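You operate a simulated robot arm through the tools that you are given. There is no shell and no other tool. Be economical: measure what you need, move in short steps, check, and stop when the job is done.

You are at the controls of a simulated robot arm. One attempt, no reset.

## Task
Unpack the orange probe from the kit case into the field unit port.
Fine: Open both latches and the lid, and leave them open. Leave the rest and the unit's controls alone.

The check looks at the end state, three seconds after you hand in, the way a careful person would. Anything else that was tipped, shoved, dropped, spilled or broken makes it a failure. Lids that push on must go on centred and level and be pressed home; caps that screw on are set level and turned clockwise until they are tight.

## Robot
A 6-joint arm with a two-finger parallel gripper on a trunk, on a base that drives. Base frame: it is fixed to the floor where the robot stands at the start and does not move with it; the origin is under the middle of the robot, x ahead of it, y to its left, z up. Units: m, rad, N and s.
With the tool pointing down near the work surface it reaches from about 0.36 to 0.82 m from the robot's upright axis, wherever it stands. Its first joint turns from -2.897 to 2.897 rad. Places, roughly: field unit dial [0.2, -0.9, 1.3]; field unit port [0, -1, 1.3]; field unit switch [0.3, -0.8, 1.4]; green latch of the kit case [0.5, 0.1, 0.8]; kit case lid [0.7, 0.1, 0.9]; test button of the field unit [0.1, -0.9, 1.3]; tile key of the base unit [-0.1, -1.1, 0.8]; yellow latch of the kit case [0.7, -0.1, 0.8]. Payload 3.91 kg.
Tool frame: the origin (TCP) lies between the finger pads and is the grasp point; the fingertips stand 0.03 m ahead of it; z points along the fingers, y is the line along which they close. Largest opening 0.11 m; finger width 0.02, thickness 0.01; the body of the gripper, 0.048 by 0.112 m, starts 0.055 m behind the TCP.
Orientation is that of the tool frame in the base frame, as [roll, pitch, yaw] about the fixed x, y, z axes, in that order (R = Rz(yaw) Ry(pitch) Rx(roll)). With the fingers straight down and closing along the base's y, the tool's x points along the base's -x, its y along +y and its z along -z.

## Interface
- The arm moves only by the tool arm_command. Its argument "steps" is a list of rows, each an object (a shift or turn left out is 0, a gripper value left out holds the last) with "slide": the shift along the base's x, y, z in units of 300 mm (1.0 is 300 mm), a list of three; "angular": the turn, a rotation vector about the base's x, y, z in units of 60 degrees (1.0 is 60 degrees), a list of three; "gripper": the opening, from 0 (shut) to 1 (fully open). In form: [{"slide": [tx, ty, tz], "angular": [ax, ay, az], "gripper": gripper}, ...]. A call has 1 to 12 rows; each row is the pose to reach, as a shift and turn from the pose commanded when the call began. A call with a number of a shift or a turn outside -1 to 1 is refused whole. Rows are played at 5 a second. More than 0.05 m and 0.15 rad between two rows, or a gripper value outside its range, and nothing of the call is played. A pose out of reach is approached as far as the arm can. The call stops where the force on the tool passes 70 N (or 10 N more than at its start, if that is more) or the arm is blocked; 0.2 s more then pass. Each finger travels about 0.045 m/s and halts on what it meets, pressing with about 34 N; the grip force reading is that of the motor and also rises with nothing between the fingers. The clock runs only during rows and for 0.2 s after the last one: add rows that repeat a pose to give the fingers time. The reply holds the time, the measured pose of the TCP, the force on the tool along the base axes, the opening and the grip force, in the units named above and with some noise, with the torque about the TCP (base axes, N m) and any sound that the robot's microphone picked up.
- Cameras (640 x 400 px; columns grow to the right, rows downward): "scene" is now at [0.0002, 0.0976, 1.5913]; the picture's right is [-0.48, -0.87, 0.00], its down [-0.42, 0.23, -0.88] and it looks along [0.77, -0.42, -0.48] (base axes); focal length 214 px, centre (320, 200). "wrist" rides on the gripper at [0.077, 0.007, -0.114] in the tool frame; the picture's right is [-0.09, 1.00, 0.00], its down [-0.80, -0.07, -0.59] and it looks along [-0.59, -0.05, 0.80] (tool axes); focal length 270 px, centre (320, 200). There is no depth. A picture from a camera that has moved, and an enlarged one, comes with that camera's place and axes in the base frame and with its lens. The place of the scene camera against the robot may be out by one fixed shift of up to 0.012 m in any direction.
- grab_frame(camera): a new picture of that camera. It takes no simulated time.
- lift_body(by): slides the trunk up (or, below 0, down) by that many m; the arm and the scene camera ride with it, the base frame stays. It gives what a move gives, with no picture.
- drive_base(legs): drives the robot by 1 to 6 legs, each [ahead, turn to the left] in m and rad, along the robot's own axes; the way and the turn of a leg run together, so that a leg with both is an arc; at most 1.5 m and 3.142 rad a leg. The arm and the cameras ride along, it lands a little off, and it stops where it bumps. It gives what a move gives.
- head_to(pan, tilt): turns the head with the scene camera to pan (to the left, within 2.705 rad either way) and tilt (down, from -0.506 to 1.204), counted from straight ahead of the robot. It gives what a move gives.
- zoom(camera, box): a new picture of the part [left, top, right, bottom] of that camera's present view, enlarged. It takes no simulated time.
- sign_off(): hands the job in; it is judged then, once.

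Work in short steps. Places have to be worked out from the pictures, the camera data and where the tool is seen: move nearer, look again, correct. Check each grasp and each placing, and mend what went wrong. You have 120 turns and 98 pictures in all, those below and enlarged ones among them. Open the gripper and draw the arm clear of the work before you hand the job in, unless the task says otherwise; then end with one line.

The tools are called after "Emit:" as a command line: name --argument value ..., lists and objects as JSON in quotes. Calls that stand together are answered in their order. arm_command: Moves the arm, as the interface text tells. Its arguments: {"type":"object","properties":{"steps":{"type":"array"}},"required":["steps"]} The other tools are called the same way: lift_body (by) slides the trunk up or down; drive_base (legs) drives the base; head_to (pan, tilt) turns the head that bears the scene camera; grab_frame (camera) takes a picture; zoom (camera, box) takes an enlarged picture of a part of a camera's view; sign_off () hands the job in.

At the start:

```text
clock: 0.0
ee_pos: [0.407, -0.1321, 1.4709]
orientation: [-3.14, 0.001, -3.132]
wrist_force: [-0.2, 0.5, 0.2]
moment: [-0.02, -0.01, 0.03]
finger_gap: 0.1098
grip_force: 0.0
trunk travel left (down, up): [-0.525, 0.085]
robot x, y, heading: [-0.0031, 0.0036, -0.006]
head pan, tilt: [-0.504, 0.504]
```

scene: 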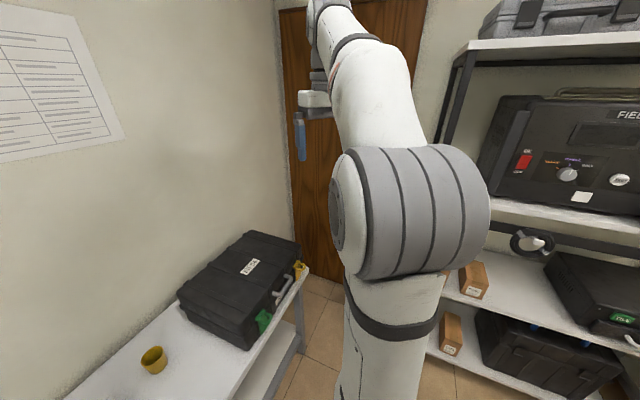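
wrist: 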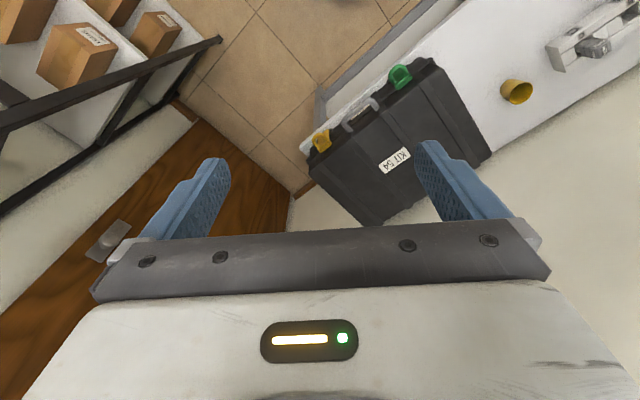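

The kit case sits ahead on the table with a green and a yellow latch. I zoom in on it and, from the wrist view too.

Emit:
zoom --camera "scene" --box '[160, 210, 340, 370]'

Emit:
zoom --camera "wrist" --box '[280, 40, 520, 230]'

Emit:
zoom --camera "scene" --box '[470, 80, 640, 240]'

```text
2.50 times, centred on (250, 290) of scene
camera zoom: at [0.0002, 0.0976, 1.5913], right [-0.48, -0.87, 0.0], down [-0.42, 0.23, -0.88], along [0.77, -0.42, -0.48], focal length 536 px, centre (495, -25)
```

zoom: 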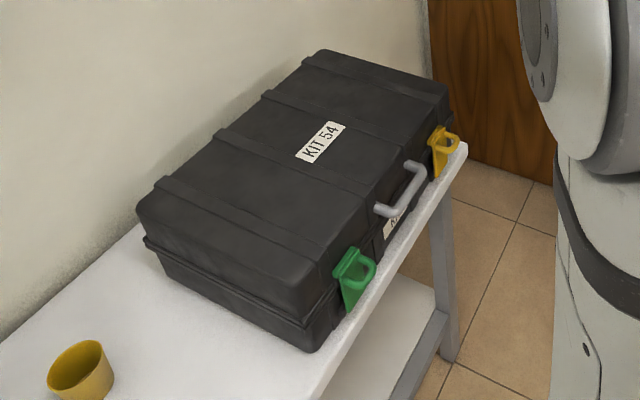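

```text
2.11 times, centred on (400, 135) of wrist
camera zoom: at [0.3298, -0.1252, 1.5848], right [0.08, 1.0, 0.0], down [0.8, -0.06, 0.59], along [0.59, -0.05, -0.8], focal length 569 px, centre (152, 337)
```

zoom: 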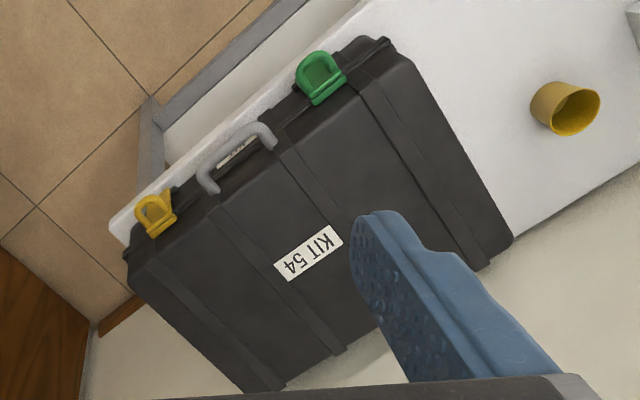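

```text
2.50 times, centred on (555, 160) of scene
camera zoom: at [0.0002, 0.0976, 1.5913], right [-0.48, -0.87, 0.0], down [-0.42, 0.23, -0.88], along [0.77, -0.42, -0.48], focal length 536 px, centre (-268, 300)
```

zoom: 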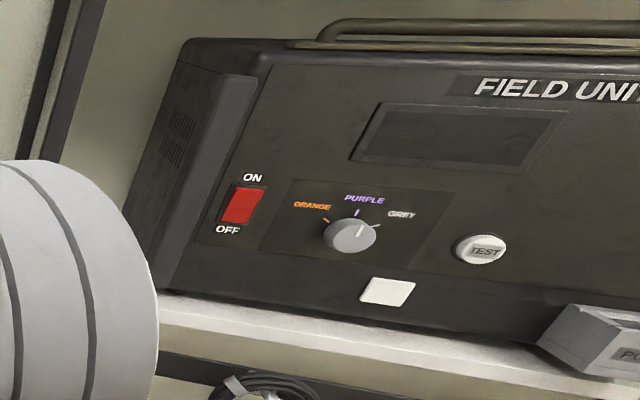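

Triangulating, the green latch is near (0.50, 0.055, 0.85) and the yellow near (0.663, -0.155, 0.85), so the case front faces about (-0.79, -0.61). I lower the trunk and turn the tool to face the case for a closer look.

Emit:
lift_body --by -0.3

Emit:
arm_command --steps '[{"slide": [0, 0, 0], "angular": [0, 0, 0.13]}, {"slide": [0, 0, 0], "angular": [0, 0, 0.26]}, {"slide": [0, 0, 0], "angular": [0, 0, 0.39]}, {"slide": [0, 0, 0], "angular": [0, 0, 0.52]}, {"slide": [0, 0, 0], "angular": [0, 0, 0.63]}]'

Emit:
grab_frame --camera "wrist"

Emit:
grab_frame --camera "scene"

```text
clock: 3.0
ee_pos: [0.4077, -0.1324, 1.1696]
orientation: [-3.141, -0.001, -3.132]
wrist_force: [-0.6, -0.3, -0.5]
moment: [-0.03, 0.0, 0.03]
finger_gap: 0.1099
grip_force: 0.1
trunk travel left (down, up): [-0.225, 0.385]
robot x, y, heading: [0.0014, 0.0031, -0.002]
head pan, tilt: [-0.504, 0.504]
```

```text
clock: 4.2
ee_pos: [0.4064, -0.1318, 1.1705]
orientation: [3.141, 0.0, -2.47]
wrist_force: [0.2, 0.5, -0.7]
moment: [-0.03, -0.02, 0.01]
finger_gap: 0.1103
grip_force: 0.1
trunk travel left (down, up): [-0.225, 0.385]
robot x, y, heading: [-0.0026, 0.002, 0.005]
head pan, tilt: [-0.504, 0.504]
```

```text
92 pictures are left
camera wrist: at [0.3423, -0.1738, 1.2847], right [-0.55, 0.83, 0.0], down [0.67, 0.44, 0.59], along [0.5, 0.33, -0.8], focal length 270 px, centre (320, 200)
```

wrist: 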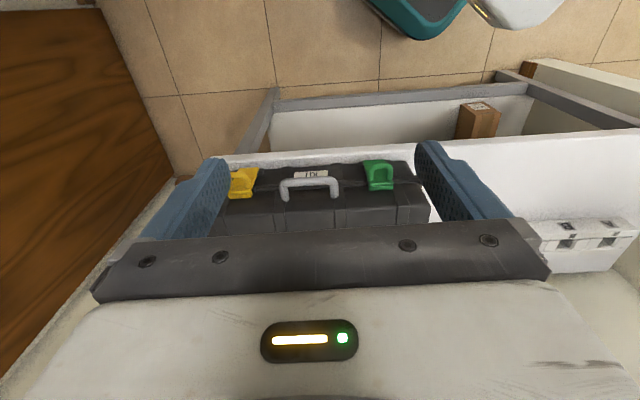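

```text
91 pictures are left
camera scene: at [0.0002, 0.0976, 1.2913], right [-0.48, -0.87, 0.0], down [-0.42, 0.23, -0.88], along [0.77, -0.42, -0.48], focal length 214 px, centre (320, 200)
```

scene: 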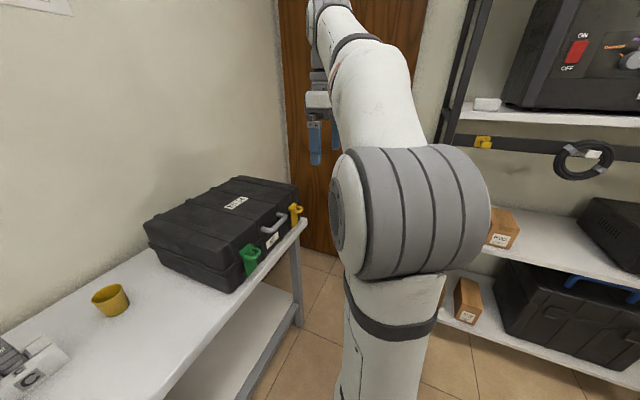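

Both cameras see the latches. I zoom in for detail.

Emit:
zoom --camera "wrist" --box '[200, 140, 440, 240]'

Emit:
zoom --camera "scene" --box '[220, 190, 320, 300]'

```text
2.67 times, centred on (320, 190) of wrist
camera zoom: at [0.3423, -0.1738, 1.2847], right [-0.55, 0.83, 0.0], down [0.67, 0.44, 0.59], along [0.5, 0.33, -0.8], focal length 721 px, centre (320, 227)
```

zoom: 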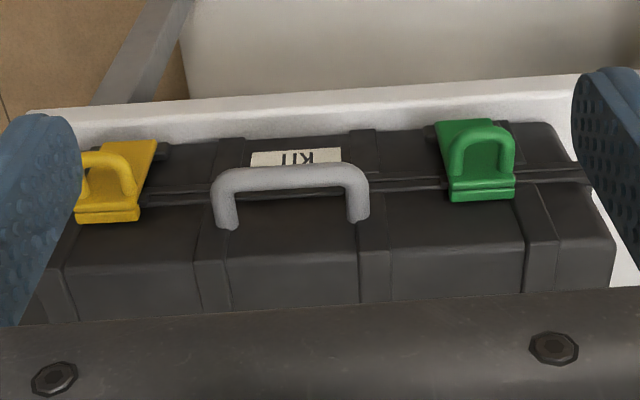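

```text
3.64 times, centred on (270, 245) of scene
camera zoom: at [0.0002, 0.0976, 1.2913], right [-0.48, -0.87, 0.0], down [-0.42, 0.23, -0.88], along [0.77, -0.42, -0.48], focal length 780 px, centre (502, 36)
```

zoom: 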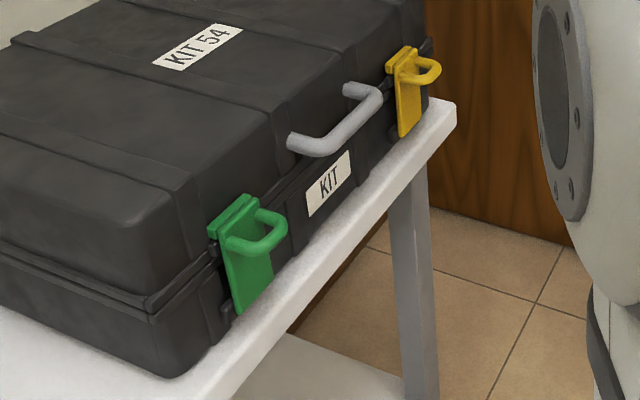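

The green pull-ring is at about (0.484, 0.044, 0.88) and the yellow ring at about (0.622, -0.150, 0.89). The plates appear hinged at the bottom. I move above the green ring for a closer look.

Emit:
arm_command --steps '[{"slide": [0.043, 0.098, -0.07]}, {"slide": [0.086, 0.196, -0.14]}, {"slide": [0.129, 0.293, -0.21]}, {"slide": [0.172, 0.39, -0.28]}, {"slide": [0.215, 0.49, -0.35]}, {"slide": [0.259, 0.587, -0.42]}, {"slide": [0.259, 0.587, -0.42]}]'

Emit:
grab_frame --camera "wrist"

Emit:
zoom --camera "scene" --box '[180, 120, 340, 300]'

```text
clock: 5.8
ee_pos: [0.4861, 0.0457, 1.0464]
orientation: [3.141, 0.0, -2.47]
wrist_force: [0.5, 0.1, 0.0]
moment: [0.05, 0.01, 0.0]
finger_gap: 0.1102
grip_force: 0.0
trunk travel left (down, up): [-0.225, 0.385]
robot x, y, heading: [-0.0008, -0.0006, -0.002]
head pan, tilt: [-0.504, 0.504]
```

```text
88 pictures are left
camera wrist: at [0.4217, 0.0037, 1.1596], right [-0.55, 0.84, 0.0], down [0.67, 0.44, 0.59], along [0.5, 0.33, -0.8], focal length 270 px, centre (320, 200)
```

wrist: 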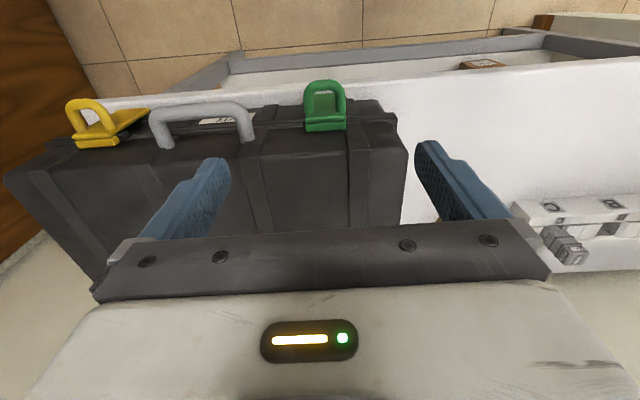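

```text
2.22 times, centred on (260, 210) of scene
camera zoom: at [0.0004, 0.0978, 1.2913], right [-0.48, -0.87, 0.0], down [-0.42, 0.23, -0.88], along [0.77, -0.42, -0.48], focal length 477 px, centre (453, 178)
```

zoom: 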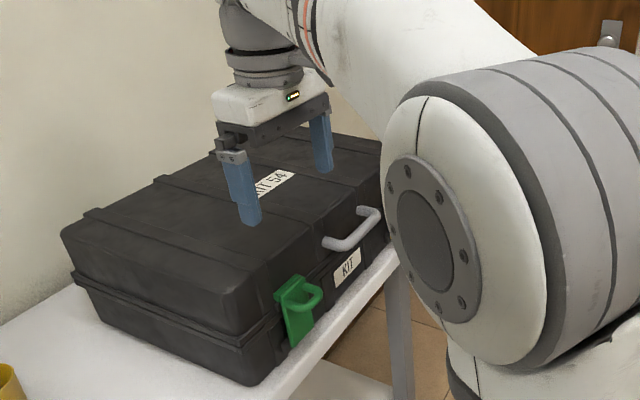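

The ring is confirmed at about (0.483, 0.047, 0.88), and the lid top is about 0.955, so a vertical gripper body would graze the lid. I tilt the tool about 40° so that it approaches from the front and above, and back off to the pre-grasp point.

Emit:
arm_command --steps '[{"slide": [-0.04, -0.03, -0.02], "angular": [0.083, -0.105, 0]}, {"slide": [-0.08, -0.06, -0.04], "angular": [0.166, -0.21, 0]}, {"slide": [-0.12, -0.09, -0.08], "angular": [0.249, -0.315, 0]}, {"slide": [-0.16, -0.12, -0.14], "angular": [0.332, -0.42, 0]}, {"slide": [-0.197, -0.146, -0.2], "angular": [0.416, -0.523, 0]}, {"slide": [-0.197, -0.146, -0.275], "angular": [0.416, -0.523, 0]}, {"slide": [-0.197, -0.146, -0.275], "angular": [0.416, -0.523, 0]}]'

Emit:
grab_frame --camera "wrist"

Emit:
zoom --camera "scene" --box '[180, 120, 340, 300]'

```text
clock: 7.4
ee_pos: [0.4266, 0.0004, 0.961]
orientation: [3.14, 0.701, -2.472]
wrist_force: [-1.2, -0.4, 0.7]
moment: [-0.01, 0.02, 0.0]
finger_gap: 0.11
grip_force: 0.0
trunk travel left (down, up): [-0.225, 0.385]
robot x, y, heading: [-0.0022, 0.0027, -0.006]
head pan, tilt: [-0.504, 0.504]
```

```text
86 pictures are left
camera wrist: at [0.3184, -0.0761, 0.9998], right [-0.57, 0.82, 0.06], down [0.22, 0.09, 0.97], along [0.79, 0.56, -0.23], focal length 270 px, centre (320, 200)
```

wrist: 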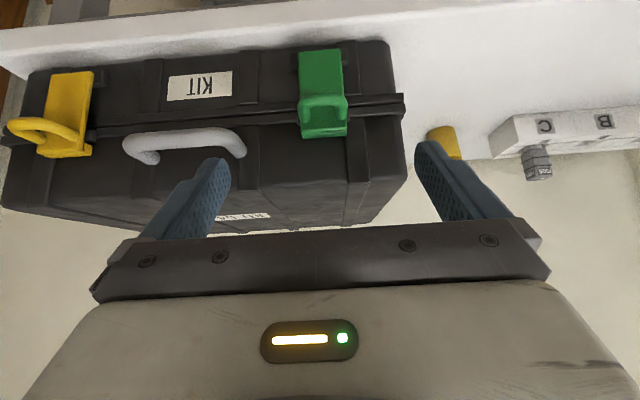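

```text
2.22 times, centred on (260, 210) of scene
camera zoom: at [0.0002, 0.0976, 1.2913], right [-0.48, -0.87, 0.0], down [-0.42, 0.23, -0.88], along [0.77, -0.42, -0.48], focal length 477 px, centre (453, 178)
```

zoom: 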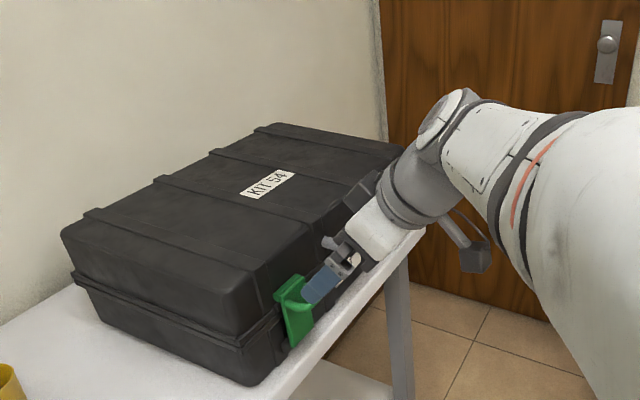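

The ring now reads about (0.478, 0.044, 0.873). I advance onto it and check.

Emit:
arm_command --steps '[{"slide": [0.053, 0.045, -0.09]}, {"slide": [0.105, 0.09, -0.18]}, {"slide": [0.158, 0.135, -0.27]}, {"slide": [0.158, 0.135, -0.27]}]'

Emit:
grab_frame --camera "wrist"

Emit:
zoom --camera "scene" --box '[220, 200, 320, 300]'

```text
clock: 8.4
ee_pos: [0.4707, 0.0405, 0.8808]
orientation: [3.14, 0.699, -2.471]
wrist_force: [0.7, 0.2, 0.0]
moment: [-0.01, 0.01, 0.02]
finger_gap: 0.1099
grip_force: 0.0
trunk travel left (down, up): [-0.225, 0.385]
robot x, y, heading: [0.0007, 0.0018, -0.001]
head pan, tilt: [-0.504, 0.504]
```

```text
84 pictures are left
camera wrist: at [0.3643, -0.0355, 0.9188], right [-0.57, 0.82, 0.06], down [0.22, 0.09, 0.97], along [0.79, 0.56, -0.23], focal length 270 px, centre (320, 200)
```

wrist: 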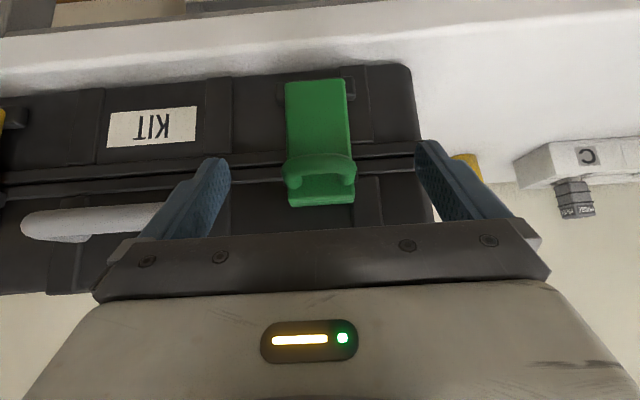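

```text
4.00 times, centred on (270, 250) of scene
camera zoom: at [0.0004, 0.0976, 1.2913], right [-0.48, -0.87, 0.0], down [-0.42, 0.23, -0.88], along [0.77, -0.42, -0.48], focal length 858 px, centre (520, 0)
```

zoom: 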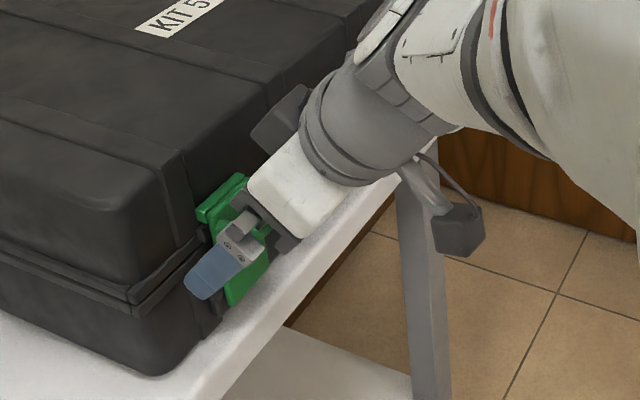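

The ring sits between the pads at nearly TCP depth. I close.

Emit:
arm_command --steps '[{"gripper": 0.1}, {"gripper": 0.1}, {"gripper": 0.1}, {"gripper": 0.1}, {"gripper": 0.1}, {"gripper": 0.1}]'

Emit:
grab_frame --camera "wrist"

```text
clock: 9.8
ee_pos: [0.4731, 0.0407, 0.8813]
orientation: [-3.141, 0.699, -2.474]
wrist_force: [6.2, -9.4, 0.1]
moment: [-0.34, -0.17, -0.44]
finger_gap: 0.0436
grip_force: 44.8
trunk travel left (down, up): [-0.225, 0.385]
robot x, y, heading: [0.0002, 0.0007, -0.005]
head pan, tilt: [-0.504, 0.504]
```

```text
82 pictures are left
camera wrist: at [0.3648, -0.0366, 0.9191], right [-0.57, 0.82, 0.06], down [0.22, 0.09, 0.97], along [0.79, 0.56, -0.23], focal length 270 px, centre (320, 200)
```

wrist: 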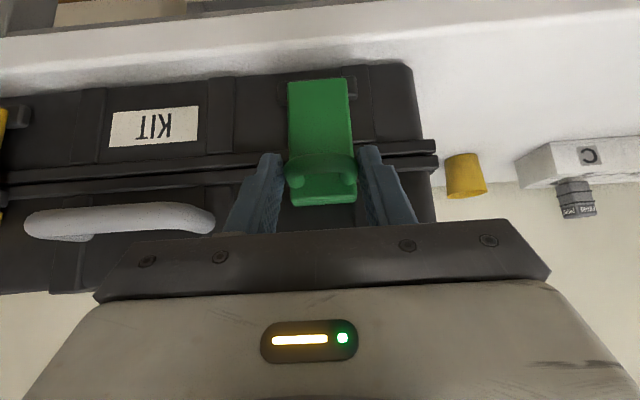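

Gripped at 0.044 m. I pull outward and slightly down along the plate's arc.

Emit:
arm_command --steps '[{"slide": [-0.015, -0.012, -0.01], "gripper": 0.1}, {"slide": [-0.03, -0.024, -0.025], "gripper": 0.1}, {"slide": [-0.044, -0.035, -0.043], "gripper": 0.1}, {"slide": [-0.044, -0.035, -0.043], "gripper": 0.1}]'

Emit:
grab_frame --camera "wrist"

Emit:
zoom --camera "scene" --box '[220, 200, 320, 300]'

```text
clock: 10.8
ee_pos: [0.459, 0.0294, 0.8709]
orientation: [3.14, 0.705, -2.472]
wrist_force: [10.9, -10.0, 20.7]
moment: [0.64, -1.3, -0.27]
finger_gap: 0.0428
grip_force: 44.8
trunk travel left (down, up): [-0.225, 0.385]
robot x, y, heading: [-0.0017, 0.0026, -0.001]
head pan, tilt: [-0.504, 0.504]
```

```text
81 pictures are left
camera wrist: at [0.3511, -0.0474, 0.9078], right [-0.57, 0.82, 0.06], down [0.22, 0.09, 0.97], along [0.79, 0.56, -0.23], focal length 270 px, centre (320, 200)
```

wrist: 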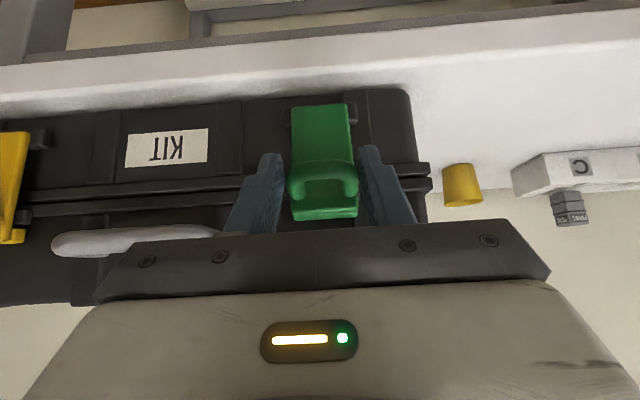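

```text
4.00 times, centred on (270, 250) of scene
camera zoom: at [-0.0002, 0.0964, 1.2915], right [-0.48, -0.87, 0.0], down [-0.42, 0.23, -0.88], along [0.77, -0.42, -0.48], focal length 858 px, centre (520, 0)
```

zoom: 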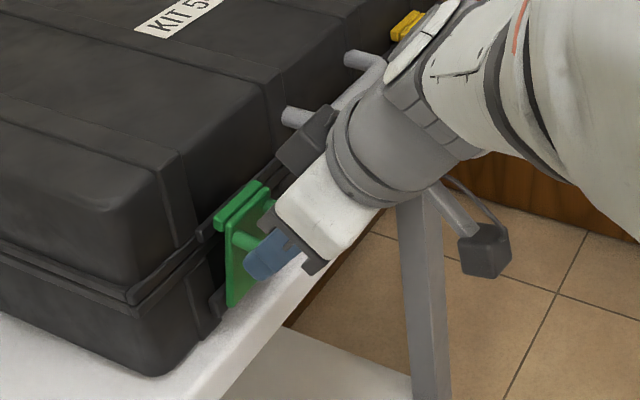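

The latch plate is swinging out from its top as expected; the upward force means I'm going down slightly too fast. I continue with more outward motion.

Emit:
arm_command --steps '[{"slide": [-0.02, -0.016, 0], "gripper": 0.1}, {"slide": [-0.042, -0.033, -0.01], "gripper": 0.1}, {"slide": [-0.06, -0.048, -0.03], "gripper": 0.1}, {"slide": [-0.075, -0.06, -0.055], "gripper": 0.1}, {"slide": [-0.075, -0.06, -0.055], "gripper": 0.1}]'

Emit:
zoom --camera "scene" --box '[220, 200, 320, 300]'

```text
clock: 12.0
ee_pos: [0.4358, 0.0118, 0.8502]
orientation: [3.139, 0.7, -2.47]
wrist_force: [-0.2, 1.0, -0.3]
moment: [0.02, 0.02, 0.02]
finger_gap: 0.0109
grip_force: 0.1
trunk travel left (down, up): [-0.225, 0.385]
robot x, y, heading: [0.0034, 0.0032, 0.0]
head pan, tilt: [-0.504, 0.504]
```

```text
4.00 times, centred on (270, 250) of scene
camera zoom: at [0.0, 0.0976, 1.2913], right [-0.48, -0.87, 0.0], down [-0.42, 0.23, -0.88], along [0.77, -0.42, -0.48], focal length 858 px, centre (520, 0)
```

zoom: 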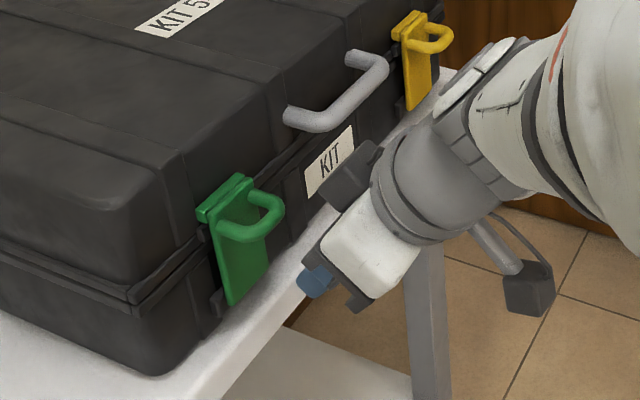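

The grip slipped because my path ran outside the plate's arc, and the latch fell back. I open, back off and look again.

Emit:
arm_command --steps '[{"slide": [-0.05, -0.04, 0.05], "gripper": 1.0}, {"slide": [-0.05, -0.04, 0.1], "gripper": 1.0}, {"slide": [0, 0, 0.15], "gripper": 1.0}, {"slide": [0, 0, 0.2], "gripper": 1.0}, {"slide": [0, 0, 0.2], "gripper": 1.0}, {"slide": [0, 0, 0.2], "gripper": 1.0}]'

Emit:
grab_frame --camera "wrist"

Emit:
zoom --camera "scene" --box '[220, 200, 320, 300]'

```text
clock: 13.4
ee_pos: [0.4364, 0.0127, 0.9082]
orientation: [3.141, 0.699, -2.472]
wrist_force: [0.7, -0.2, -0.4]
moment: [-0.02, -0.01, 0.0]
finger_gap: 0.1097
grip_force: 0.1
trunk travel left (down, up): [-0.225, 0.385]
robot x, y, heading: [-0.003, 0.0031, -0.002]
head pan, tilt: [-0.504, 0.504]
```

```text
78 pictures are left
camera wrist: at [0.3293, -0.0642, 0.9475], right [-0.57, 0.82, 0.06], down [0.22, 0.09, 0.97], along [0.79, 0.56, -0.23], focal length 270 px, centre (320, 200)
```

wrist: 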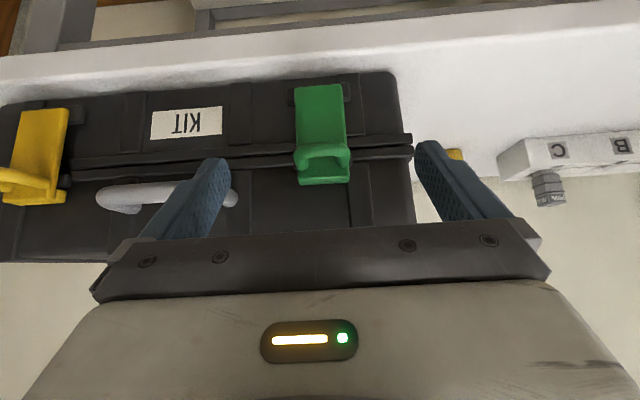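

```text
4.00 times, centred on (270, 250) of scene
camera zoom: at [0.0001, 0.0976, 1.2913], right [-0.48, -0.87, 0.0], down [-0.42, 0.23, -0.88], along [0.77, -0.42, -0.48], focal length 858 px, centre (520, 0)
```

zoom: 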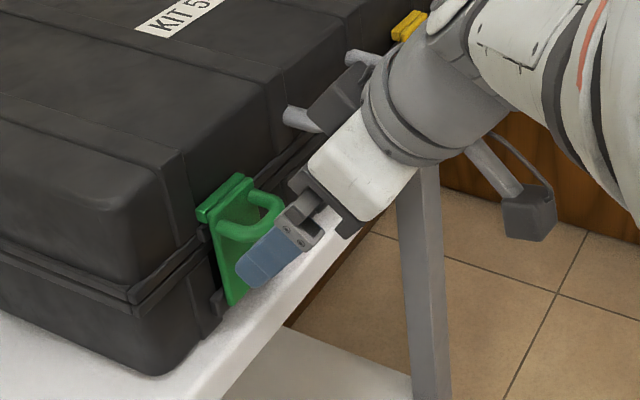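

The latch is back closed: plate bottom about z 0.79, hook 0.88, ring 0.871. For more room to rotate the tool while following the arc, I want the base about 0.12 m further back, so I check behind first.

Emit:
head_to --pan 2.7 --tilt 0.7

Emit:
grab_frame --camera "scene"

Emit:
head_to --pan -1.4 --tilt 0.2

Emit:
grab_frame --camera "scene"

```text
clock: 16.1
ee_pos: [0.4362, 0.0129, 0.9092]
orientation: [3.139, 0.7, -2.473]
wrist_force: [-0.1, 0.7, 0.7]
moment: [-0.01, 0.0, 0.03]
finger_gap: 0.11
grip_force: 0.1
trunk travel left (down, up): [-0.225, 0.385]
robot x, y, heading: [-0.0014, 0.0016, -0.003]
head pan, tilt: [2.7, 0.7]
```

```text
76 pictures are left
camera scene: at [-0.1561, 0.1781, 1.274], right [0.43, 0.9, 0.0], down [0.58, -0.28, -0.76], along [-0.69, 0.33, -0.64], focal length 214 px, centre (320, 200)
```

scene: 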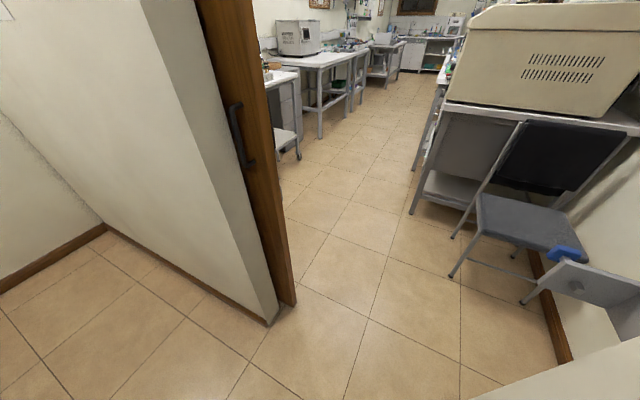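

```text
clock: 19.5
ee_pos: [0.4377, 0.0126, 0.9095]
orientation: [3.14, 0.698, -2.474]
wrist_force: [0.2, 0.9, 0.0]
moment: [0.0, 0.0, 0.0]
finger_gap: 0.11
grip_force: 0.0
trunk travel left (down, up): [-0.225, 0.385]
robot x, y, heading: [0.0023, 0.0027, 0.0]
head pan, tilt: [-1.4, 0.201]
```

```text
75 pictures are left
camera scene: at [-0.0636, 0.0498, 1.3194], right [-0.99, -0.17, 0.0], down [-0.03, 0.2, -0.98], along [0.17, -0.97, -0.2], focal length 214 px, centre (320, 200)
```

scene: 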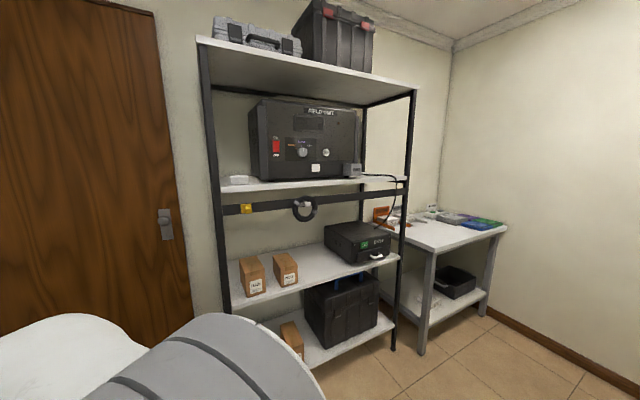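

There is free floor behind (nearest wall end about 0.7 m back). I drive back 0.12 m and return the head to the case.

Emit:
drive_base --legs '[[-0.12, 0]]'

Emit:
head_to --pan -0.35 --tilt 0.55

Emit:
grab_frame --camera "wrist"

```text
clock: 20.7
ee_pos: [0.3191, 0.0108, 0.9103]
orientation: [3.14, 0.7, -2.477]
wrist_force: [1.1, -0.2, -0.1]
moment: [0.01, -0.02, 0.0]
finger_gap: 0.1101
grip_force: 0.1
trunk travel left (down, up): [-0.225, 0.385]
robot x, y, heading: [-0.1208, 0.0036, -0.0]
head pan, tilt: [-1.4, 0.201]
```

```text
clock: 22.0
ee_pos: [0.3183, 0.0116, 0.9103]
orientation: [3.139, 0.7, -2.477]
wrist_force: [0.3, -0.3, 0.5]
moment: [0.02, -0.01, 0.0]
finger_gap: 0.1101
grip_force: 0.2
trunk travel left (down, up): [-0.225, 0.385]
robot x, y, heading: [-0.1231, 0.0055, -0.004]
head pan, tilt: [-0.351, 0.55]
```

```text
74 pictures are left
camera wrist: at [0.2096, -0.0655, 0.9474], right [-0.56, 0.83, 0.06], down [0.23, 0.09, 0.97], along [0.8, 0.56, -0.23], focal length 270 px, centre (320, 200)
```

wrist: 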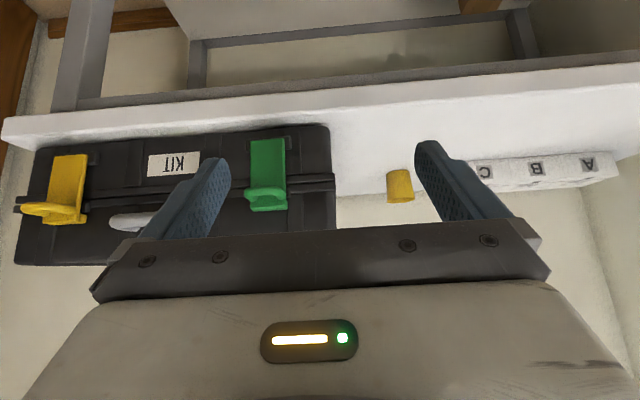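

I move to a pre-grasp with a smaller tilt (0.45 rad), so that the tool can rotate along with the plate this time.

Emit:
arm_command --steps '[{"slide": [0.1, 0.006, 0.1], "angular": [-0.05, 0.06, 0]}, {"slide": [0.22, 0.012, 0.157], "angular": [-0.1, 0.12, 0]}, {"slide": [0.33, 0.02, 0.157], "angular": [-0.149, 0.187, 0]}, {"slide": [0.42, 0.025, 0.157], "angular": [-0.149, 0.187, 0]}, {"slide": [0.42, 0.025, 0.157], "angular": [-0.149, 0.187, 0]}]'

Emit:
grab_frame --camera "wrist"

```text
clock: 23.2
ee_pos: [0.4447, 0.0178, 0.9565]
orientation: [-3.141, 0.448, -2.476]
wrist_force: [0.1, 0.7, -0.4]
moment: [0.0, 0.0, 0.01]
finger_gap: 0.1101
grip_force: 0.1
trunk travel left (down, up): [-0.225, 0.385]
robot x, y, heading: [-0.1191, 0.0011, -0.005]
head pan, tilt: [-0.351, 0.55]
```

```text
73 pictures are left
camera wrist: at [0.3467, -0.0499, 1.025], right [-0.55, 0.83, 0.04], down [0.41, 0.23, 0.88], along [0.73, 0.5, -0.47], focal length 270 px, centre (320, 200)
```

wrist: 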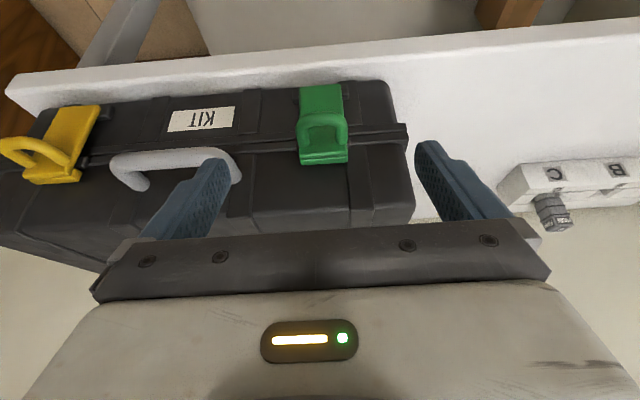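

The ring is aligned; I advance and close on it.

Emit:
arm_command --steps '[{"slide": [0.034, 0.028, -0.09]}, {"slide": [0.068, 0.056, -0.18]}, {"slide": [0.101, 0.084, -0.268]}, {"slide": [0.101, 0.084, -0.268], "gripper": 0.1}, {"slide": [0.101, 0.084, -0.268], "gripper": 0.0}, {"slide": [0.101, 0.084, -0.268], "gripper": 0.0}, {"slide": [0.101, 0.084, -0.268], "gripper": 0.0}, {"slide": [0.101, 0.084, -0.268], "gripper": 0.0}, {"slide": [0.101, 0.084, -0.268], "gripper": 0.0}]'

Emit:
grab_frame --camera "wrist"

Emit:
grab_frame --camera "scene"

```text
clock: 25.2
ee_pos: [0.4766, 0.0418, 0.8744]
orientation: [-3.139, 0.452, -2.478]
wrist_force: [20.5, -26.0, 0.8]
moment: [-0.52, -0.47, -0.62]
finger_gap: 0.0428
grip_force: 45.2
trunk travel left (down, up): [-0.225, 0.385]
robot x, y, heading: [-0.1221, 0.0047, -0.001]
head pan, tilt: [-0.351, 0.55]
```

```text
72 pictures are left
camera wrist: at [0.3778, -0.0252, 0.9446], right [-0.55, 0.83, 0.04], down [0.41, 0.23, 0.88], along [0.73, 0.5, -0.47], focal length 270 px, centre (320, 200)
```

wrist: 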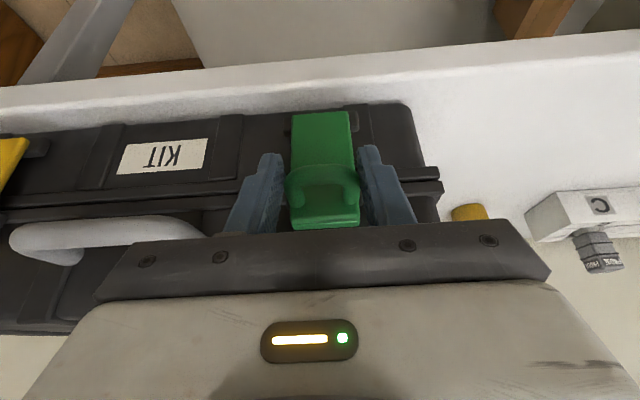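

```text
71 pictures are left
camera scene: at [-0.1119, 0.1082, 1.2874], right [-0.35, -0.94, 0.0], down [-0.49, 0.18, -0.85], along [0.8, -0.29, -0.52], focal length 214 px, centre (320, 200)
```

scene: 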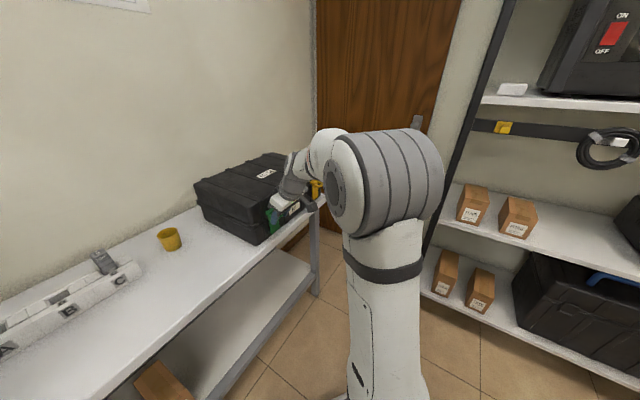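

Gripped at 0.043 m, slightly off-centre sideways. I correct about 3 mm laterally and follow the arc with the tool rotating along.

Emit:
arm_command --steps '[{"slide": [0.007, -0.008, 0], "gripper": 0}, {"slide": [-0.018, -0.028, -0.014], "angular": [0.058, -0.073, 0], "gripper": 0}, {"slide": [-0.041, -0.046, -0.032], "angular": [0.116, -0.146, 0], "gripper": 0}, {"slide": [-0.061, -0.062, -0.054], "angular": [0.174, -0.219, 0], "gripper": 0}, {"slide": [-0.08, -0.077, -0.079], "angular": [0.232, -0.292, 0], "gripper": 0}, {"slide": [-0.08, -0.077, -0.079], "angular": [0.232, -0.292, 0], "gripper": 0}]'

Emit:
grab_frame --camera "wrist"

Emit:
zoom --camera "scene" --box '[240, 160, 340, 250]'

```text
clock: 26.6
ee_pos: [0.4515, 0.0224, 0.8505]
orientation: [3.136, 0.838, -2.482]
wrist_force: [16.9, 7.3, -6.7]
moment: [0.67, -0.15, -0.15]
finger_gap: 0.0427
grip_force: 45.4
trunk travel left (down, up): [-0.225, 0.385]
robot x, y, heading: [-0.1247, 0.0042, -0.004]
head pan, tilt: [-0.351, 0.55]
```

```text
70 pictures are left
camera wrist: at [0.339, -0.0562, 0.87], right [-0.57, 0.82, 0.07], down [0.12, 0.0, 0.99], along [0.81, 0.57, -0.1], focal length 270 px, centre (320, 200)
```

wrist: 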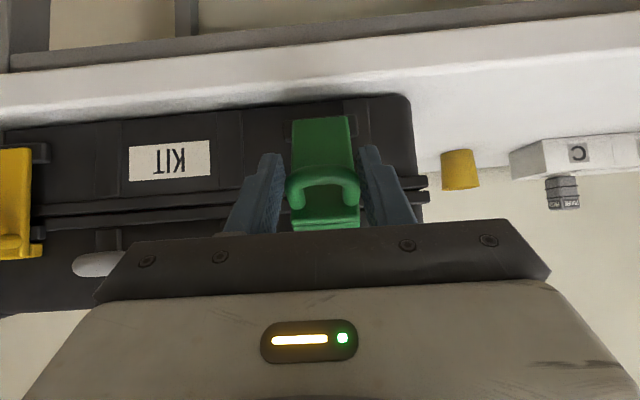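

```text
4.44 times, centred on (290, 205) of scene
camera zoom: at [-0.1118, 0.1115, 1.287], right [-0.35, -0.94, 0.0], down [-0.49, 0.18, -0.85], along [0.8, -0.3, -0.52], focal length 953 px, centre (453, 178)
```

zoom: 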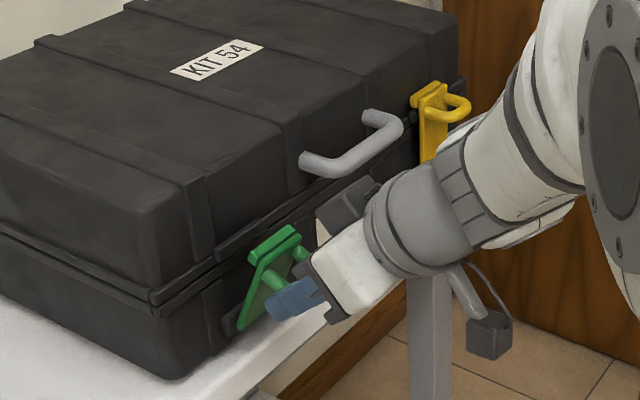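

The plate is about 30° open and the grip holds. I continue along the arc to near horizontal.

Emit:
arm_command --steps '[{"slide": [-0.01, -0.008, -0.03], "angular": [0.05, -0.063, 0], "gripper": 0}, {"slide": [-0.022, -0.018, -0.061], "angular": [0.1, -0.126, 0], "gripper": 0}, {"slide": [-0.031, -0.024, -0.094], "angular": [0.15, -0.189, 0], "gripper": 0}, {"slide": [-0.035, -0.028, -0.128], "angular": [0.2, -0.25, 0], "gripper": 0}, {"slide": [-0.035, -0.028, -0.128], "angular": [0.2, -0.25, 0], "gripper": 0}]'

Emit:
grab_frame --camera "wrist"

Emit:
zoom --camera "scene" --box '[240, 160, 340, 250]'

```text
clock: 27.8
ee_pos: [0.4374, 0.0125, 0.8133]
orientation: [3.134, 1.178, -2.483]
wrist_force: [-17.4, -4.4, 12.6]
moment: [0.52, -0.59, 0.01]
finger_gap: 0.0428
grip_force: 45.2
trunk travel left (down, up): [-0.225, 0.385]
robot x, y, heading: [-0.1208, 0.0049, -0.006]
head pan, tilt: [-0.351, 0.55]
```

```text
68 pictures are left
camera wrist: at [0.3269, -0.0656, 0.7877], right [-0.59, 0.8, 0.08], down [-0.14, -0.21, 0.97], along [0.79, 0.56, 0.24], focal length 270 px, centre (320, 200)
```

wrist: 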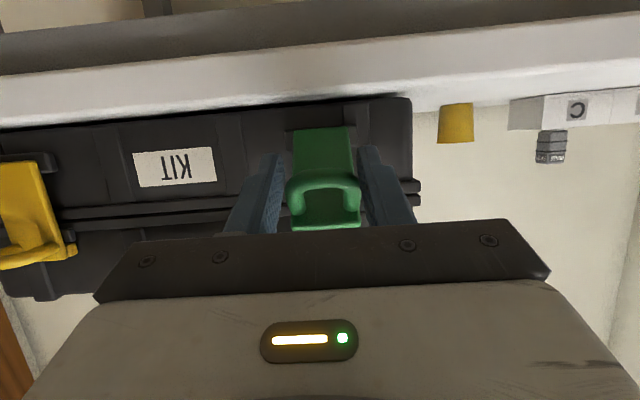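

```text
4.44 times, centred on (290, 205) of scene
camera zoom: at [-0.1171, 0.1104, 1.2872], right [-0.35, -0.94, 0.0], down [-0.49, 0.18, -0.85], along [0.8, -0.29, -0.52], focal length 953 px, centre (453, 178)
```

zoom: 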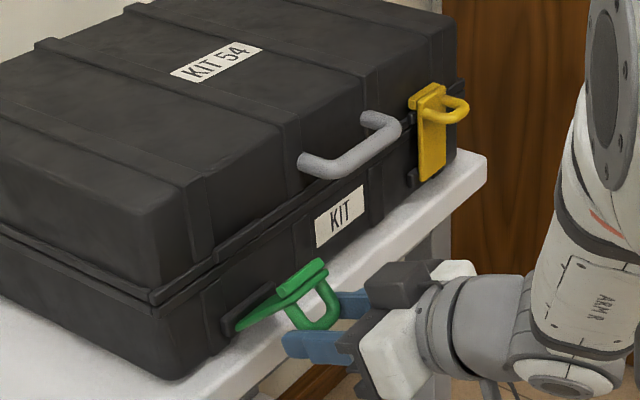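

About 60° open. I take it a little further down past horizontal.

Emit:
arm_command --steps '[{"slide": [-0.01, -0.008, -0.03], "angular": [0.03, -0.037, 0], "gripper": 0}, {"slide": [-0.015, -0.012, -0.06], "angular": [0.06, -0.075, 0], "gripper": 0}, {"slide": [-0.015, -0.012, -0.085], "angular": [0.09, -0.11, 0], "gripper": 0}, {"slide": [-0.015, -0.012, -0.085], "angular": [0.09, -0.11, 0], "gripper": 0}]'

Emit:
zoom --camera "scene" --box '[240, 160, 340, 250]'

```text
clock: 28.8
ee_pos: [0.4363, 0.0096, 0.7887]
orientation: [3.113, 1.324, -2.504]
wrist_force: [0.7, 0.7, 0.2]
moment: [0.04, 0.01, -0.04]
finger_gap: 0.0
grip_force: 37.7
trunk travel left (down, up): [-0.225, 0.385]
robot x, y, heading: [-0.1219, 0.0022, -0.004]
head pan, tilt: [-0.351, 0.55]
```

```text
4.44 times, centred on (290, 205) of scene
camera zoom: at [-0.114, 0.1108, 1.2871], right [-0.35, -0.94, 0.0], down [-0.49, 0.18, -0.85], along [0.8, -0.3, -0.52], focal length 953 px, centre (453, 178)
```

zoom: 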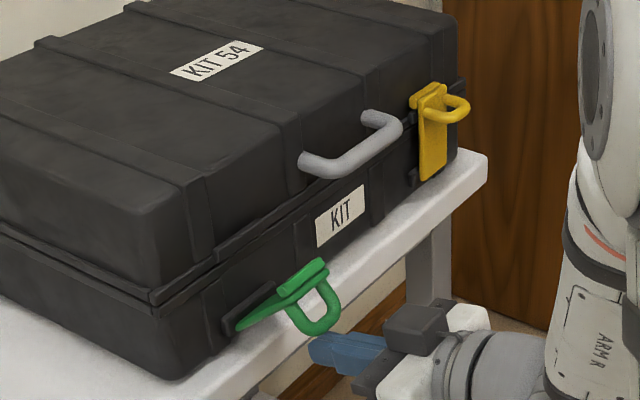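

The green latch stays down, open. I retreat, reopen and move to a pre-grasp in front of the yellow latch at the 0.45 rad tilt.

Emit:
arm_command --steps '[{"slide": [-0.105, -0.083, 0.05], "gripper": 0}, {"slide": [-0.2, -0.16, 0.15], "gripper": 1}, {"slide": [-0.2, -0.16, 0.3], "angular": [-0.074, 0.093, 0], "gripper": 1}, {"slide": [-0.15, -0.22, 0.42], "angular": [-0.148, 0.186, 0], "gripper": 1}, {"slide": [-0.05, -0.3, 0.5], "angular": [-0.222, 0.279, 0], "gripper": 1}, {"slide": [0.07, -0.36, 0.56], "angular": [-0.296, 0.372, 0], "gripper": 1}, {"slide": [0.2, -0.42, 0.56], "angular": [-0.37, 0.465, 0], "gripper": 1}, {"slide": [0.32, -0.48, 0.56], "angular": [-0.444, 0.558, 0], "gripper": 1}, {"slide": [0.42, -0.55, 0.56], "angular": [-0.517, 0.651, 0], "gripper": 1}, {"slide": [0.513, -0.617, 0.56], "angular": [-0.517, 0.651, 0], "gripper": 1}, {"slide": [0.513, -0.617, 0.56], "angular": [-0.517, 0.651, 0], "gripper": 1}]'

Emit:
grab_frame --camera "wrist"

Emit:
zoom --camera "scene" --box '[200, 120, 360, 250]'

```text
clock: 31.2
ee_pos: [0.5904, -0.1754, 0.9539]
orientation: [3.138, 0.453, -2.481]
wrist_force: [-0.6, -0.1, -0.6]
moment: [-0.01, 0.02, -0.02]
finger_gap: 0.11
grip_force: 0.0
trunk travel left (down, up): [-0.225, 0.385]
robot x, y, heading: [-0.1251, 0.0008, -0.001]
head pan, tilt: [-0.351, 0.55]
```

```text
65 pictures are left
camera wrist: at [0.492, -0.244, 1.0236], right [-0.55, 0.83, 0.04], down [0.41, 0.23, 0.88], along [0.73, 0.5, -0.46], focal length 270 px, centre (320, 200)
```

wrist: 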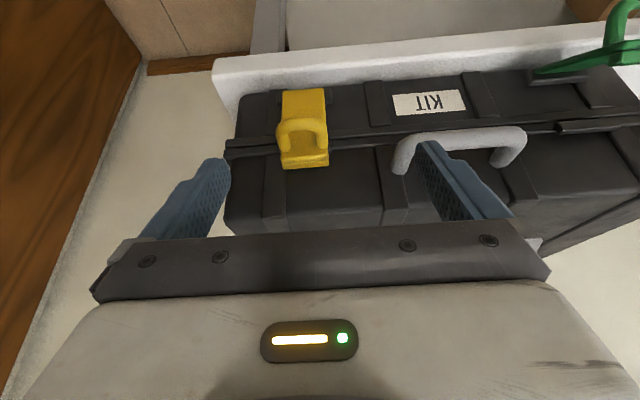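

```text
3.08 times, centred on (280, 185) of scene
camera zoom: at [-0.1137, 0.1106, 1.2872], right [-0.35, -0.94, 0.0], down [-0.49, 0.18, -0.85], along [0.8, -0.3, -0.52], focal length 660 px, centre (443, 246)
```

zoom: 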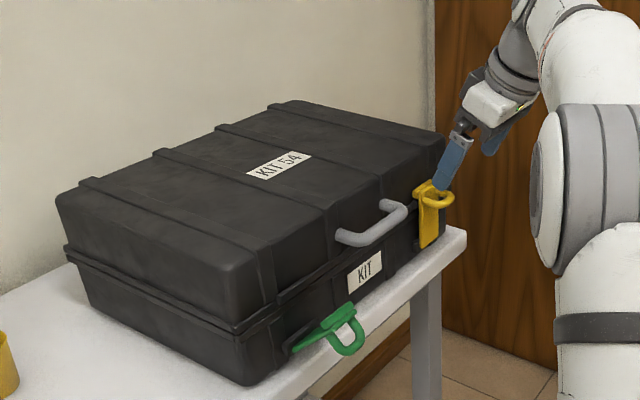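

The yellow ring is about 12 mm toward the tool's -y; I advance with that correction and close.

Emit:
arm_command --steps '[{"slide": [0.025, -0.031, 0], "gripper": 1}, {"slide": [0.058, -0.004, -0.09]}, {"slide": [0.091, 0.024, -0.18]}, {"slide": [0.125, 0.052, -0.26]}, {"slide": [0.125, 0.052, -0.26]}]'

Emit:
grab_frame --camera "wrist"

```text
clock: 32.4
ee_pos: [0.6285, -0.1609, 0.8798]
orientation: [3.14, 0.454, -2.481]
wrist_force: [0.3, 0.5, -0.2]
moment: [-0.02, 0.01, 0.02]
finger_gap: 0.1101
grip_force: 0.1
trunk travel left (down, up): [-0.225, 0.385]
robot x, y, heading: [-0.1211, 0.0052, -0.003]
head pan, tilt: [-0.351, 0.55]
```

```text
63 pictures are left
camera wrist: at [0.5293, -0.2293, 0.9482], right [-0.55, 0.83, 0.04], down [0.41, 0.23, 0.89], along [0.73, 0.5, -0.46], focal length 270 px, centre (320, 200)
```

wrist: 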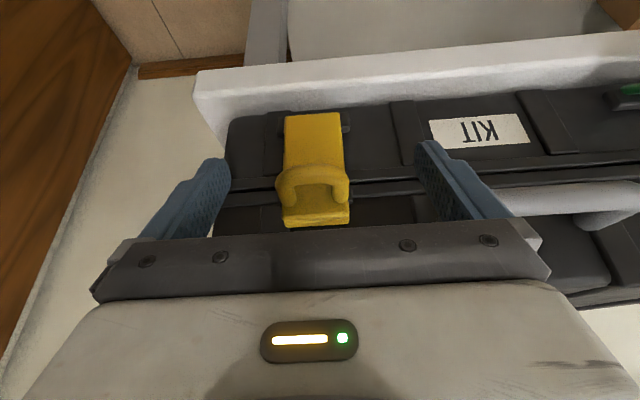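

Ring centred within about 3 mm; I correct and close.

Emit:
arm_command --steps '[{"slide": [0.007, -0.009, 0], "gripper": 0.1}, {"slide": [0.007, -0.009, 0], "gripper": 0}, {"slide": [0.007, -0.009, 0], "gripper": 0}, {"slide": [0.007, -0.009, 0], "gripper": 0}, {"slide": [0.007, -0.009, 0], "gripper": 0}, {"slide": [0.007, -0.009, 0], "gripper": 0}]'

Emit:
grab_frame --camera "wrist"

```text
clock: 33.8
ee_pos: [0.6302, -0.1674, 0.8804]
orientation: [3.141, 0.456, -2.481]
wrist_force: [20.4, -19.3, 4.2]
moment: [-0.3, -0.87, -0.73]
finger_gap: 0.0426
grip_force: 45.3
trunk travel left (down, up): [-0.225, 0.385]
robot x, y, heading: [-0.1182, 0.0007, -0.007]
head pan, tilt: [-0.351, 0.55]
```

```text
62 pictures are left
camera wrist: at [0.5322, -0.2343, 0.9479], right [-0.55, 0.84, 0.04], down [0.41, 0.23, 0.89], along [0.73, 0.5, -0.46], focal length 270 px, centre (320, 200)
```

wrist: 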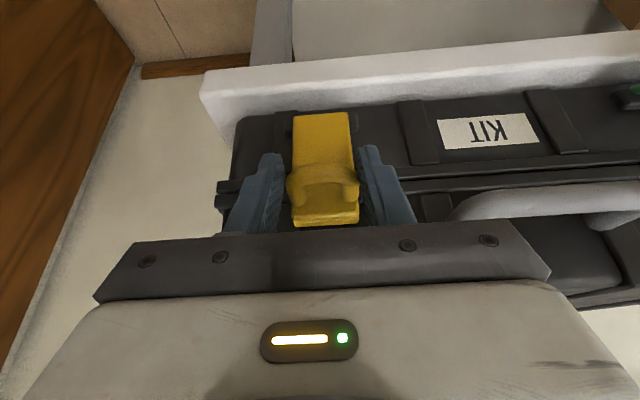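

Gripped like the green one. I repeat the same arc.

Emit:
arm_command --steps '[{"slide": [0.007, -0.008, 0], "gripper": 0}, {"slide": [-0.018, -0.028, -0.014], "angular": [0.058, -0.073, 0], "gripper": 0}, {"slide": [-0.041, -0.046, -0.032], "angular": [0.116, -0.146, 0], "gripper": 0}, {"slide": [-0.061, -0.062, -0.054], "angular": [0.174, -0.219, 0], "gripper": 0}, {"slide": [-0.08, -0.077, -0.079], "angular": [0.232, -0.292, 0], "gripper": 0}, {"slide": [-0.08, -0.077, -0.079], "angular": [0.232, -0.292, 0], "gripper": 0}]'

Emit:
arm_command --steps '[{"slide": [-0.01, -0.008, -0.03], "angular": [0.05, -0.063, 0], "gripper": 0}, {"slide": [-0.022, -0.018, -0.061], "angular": [0.1, -0.126, 0], "gripper": 0}, {"slide": [-0.031, -0.024, -0.094], "angular": [0.15, -0.189, 0], "gripper": 0}, {"slide": [-0.035, -0.028, -0.128], "angular": [0.2, -0.25, 0], "gripper": 0}, {"slide": [-0.035, -0.028, -0.128], "angular": [0.2, -0.25, 0], "gripper": 0}]'

Emit:
zoom --camera "scene" --box '[200, 120, 360, 250]'

Emit:
grab_frame --camera "wrist"

```text
clock: 35.2
ee_pos: [0.6064, -0.1865, 0.8537]
orientation: [3.128, 0.844, -2.485]
wrist_force: [16.7, 5.2, -1.4]
moment: [0.81, -0.42, -0.19]
finger_gap: 0.0426
grip_force: 44.7
trunk travel left (down, up): [-0.225, 0.385]
robot x, y, heading: [-0.1231, 0.0023, -0.005]
head pan, tilt: [-0.351, 0.55]
```

```text
clock: 36.4
ee_pos: [0.5938, -0.1946, 0.8162]
orientation: [3.12, 1.178, -2.494]
wrist_force: [0.0, -0.3, 0.8]
moment: [-0.01, -0.02, 0.01]
finger_gap: 0.0
grip_force: 37.6
trunk travel left (down, up): [-0.225, 0.385]
robot x, y, heading: [-0.1225, 0.0023, -0.001]
head pan, tilt: [-0.351, 0.55]
```

```text
3.08 times, centred on (280, 185) of scene
camera zoom: at [-0.1138, 0.1107, 1.287], right [-0.35, -0.94, 0.0], down [-0.49, 0.18, -0.85], along [0.8, -0.3, -0.52], focal length 660 px, centre (443, 246)
```

zoom: 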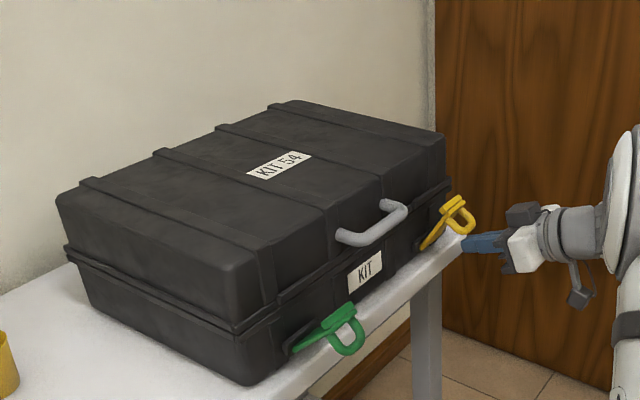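

```text
60 pictures are left
camera wrist: at [0.4835, -0.2722, 0.7882], right [-0.59, 0.8, 0.09], down [-0.14, -0.21, 0.97], along [0.79, 0.56, 0.24], focal length 270 px, centre (320, 200)
```

wrist: 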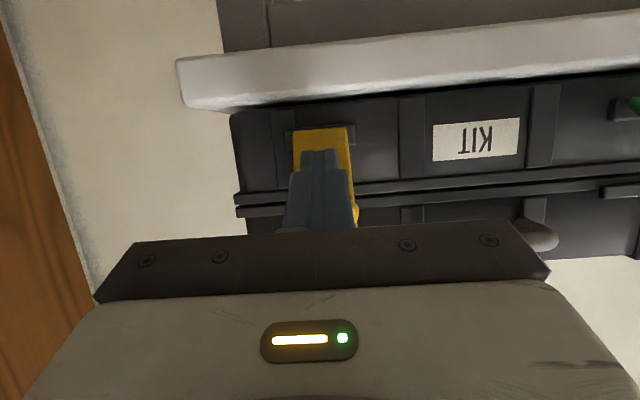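

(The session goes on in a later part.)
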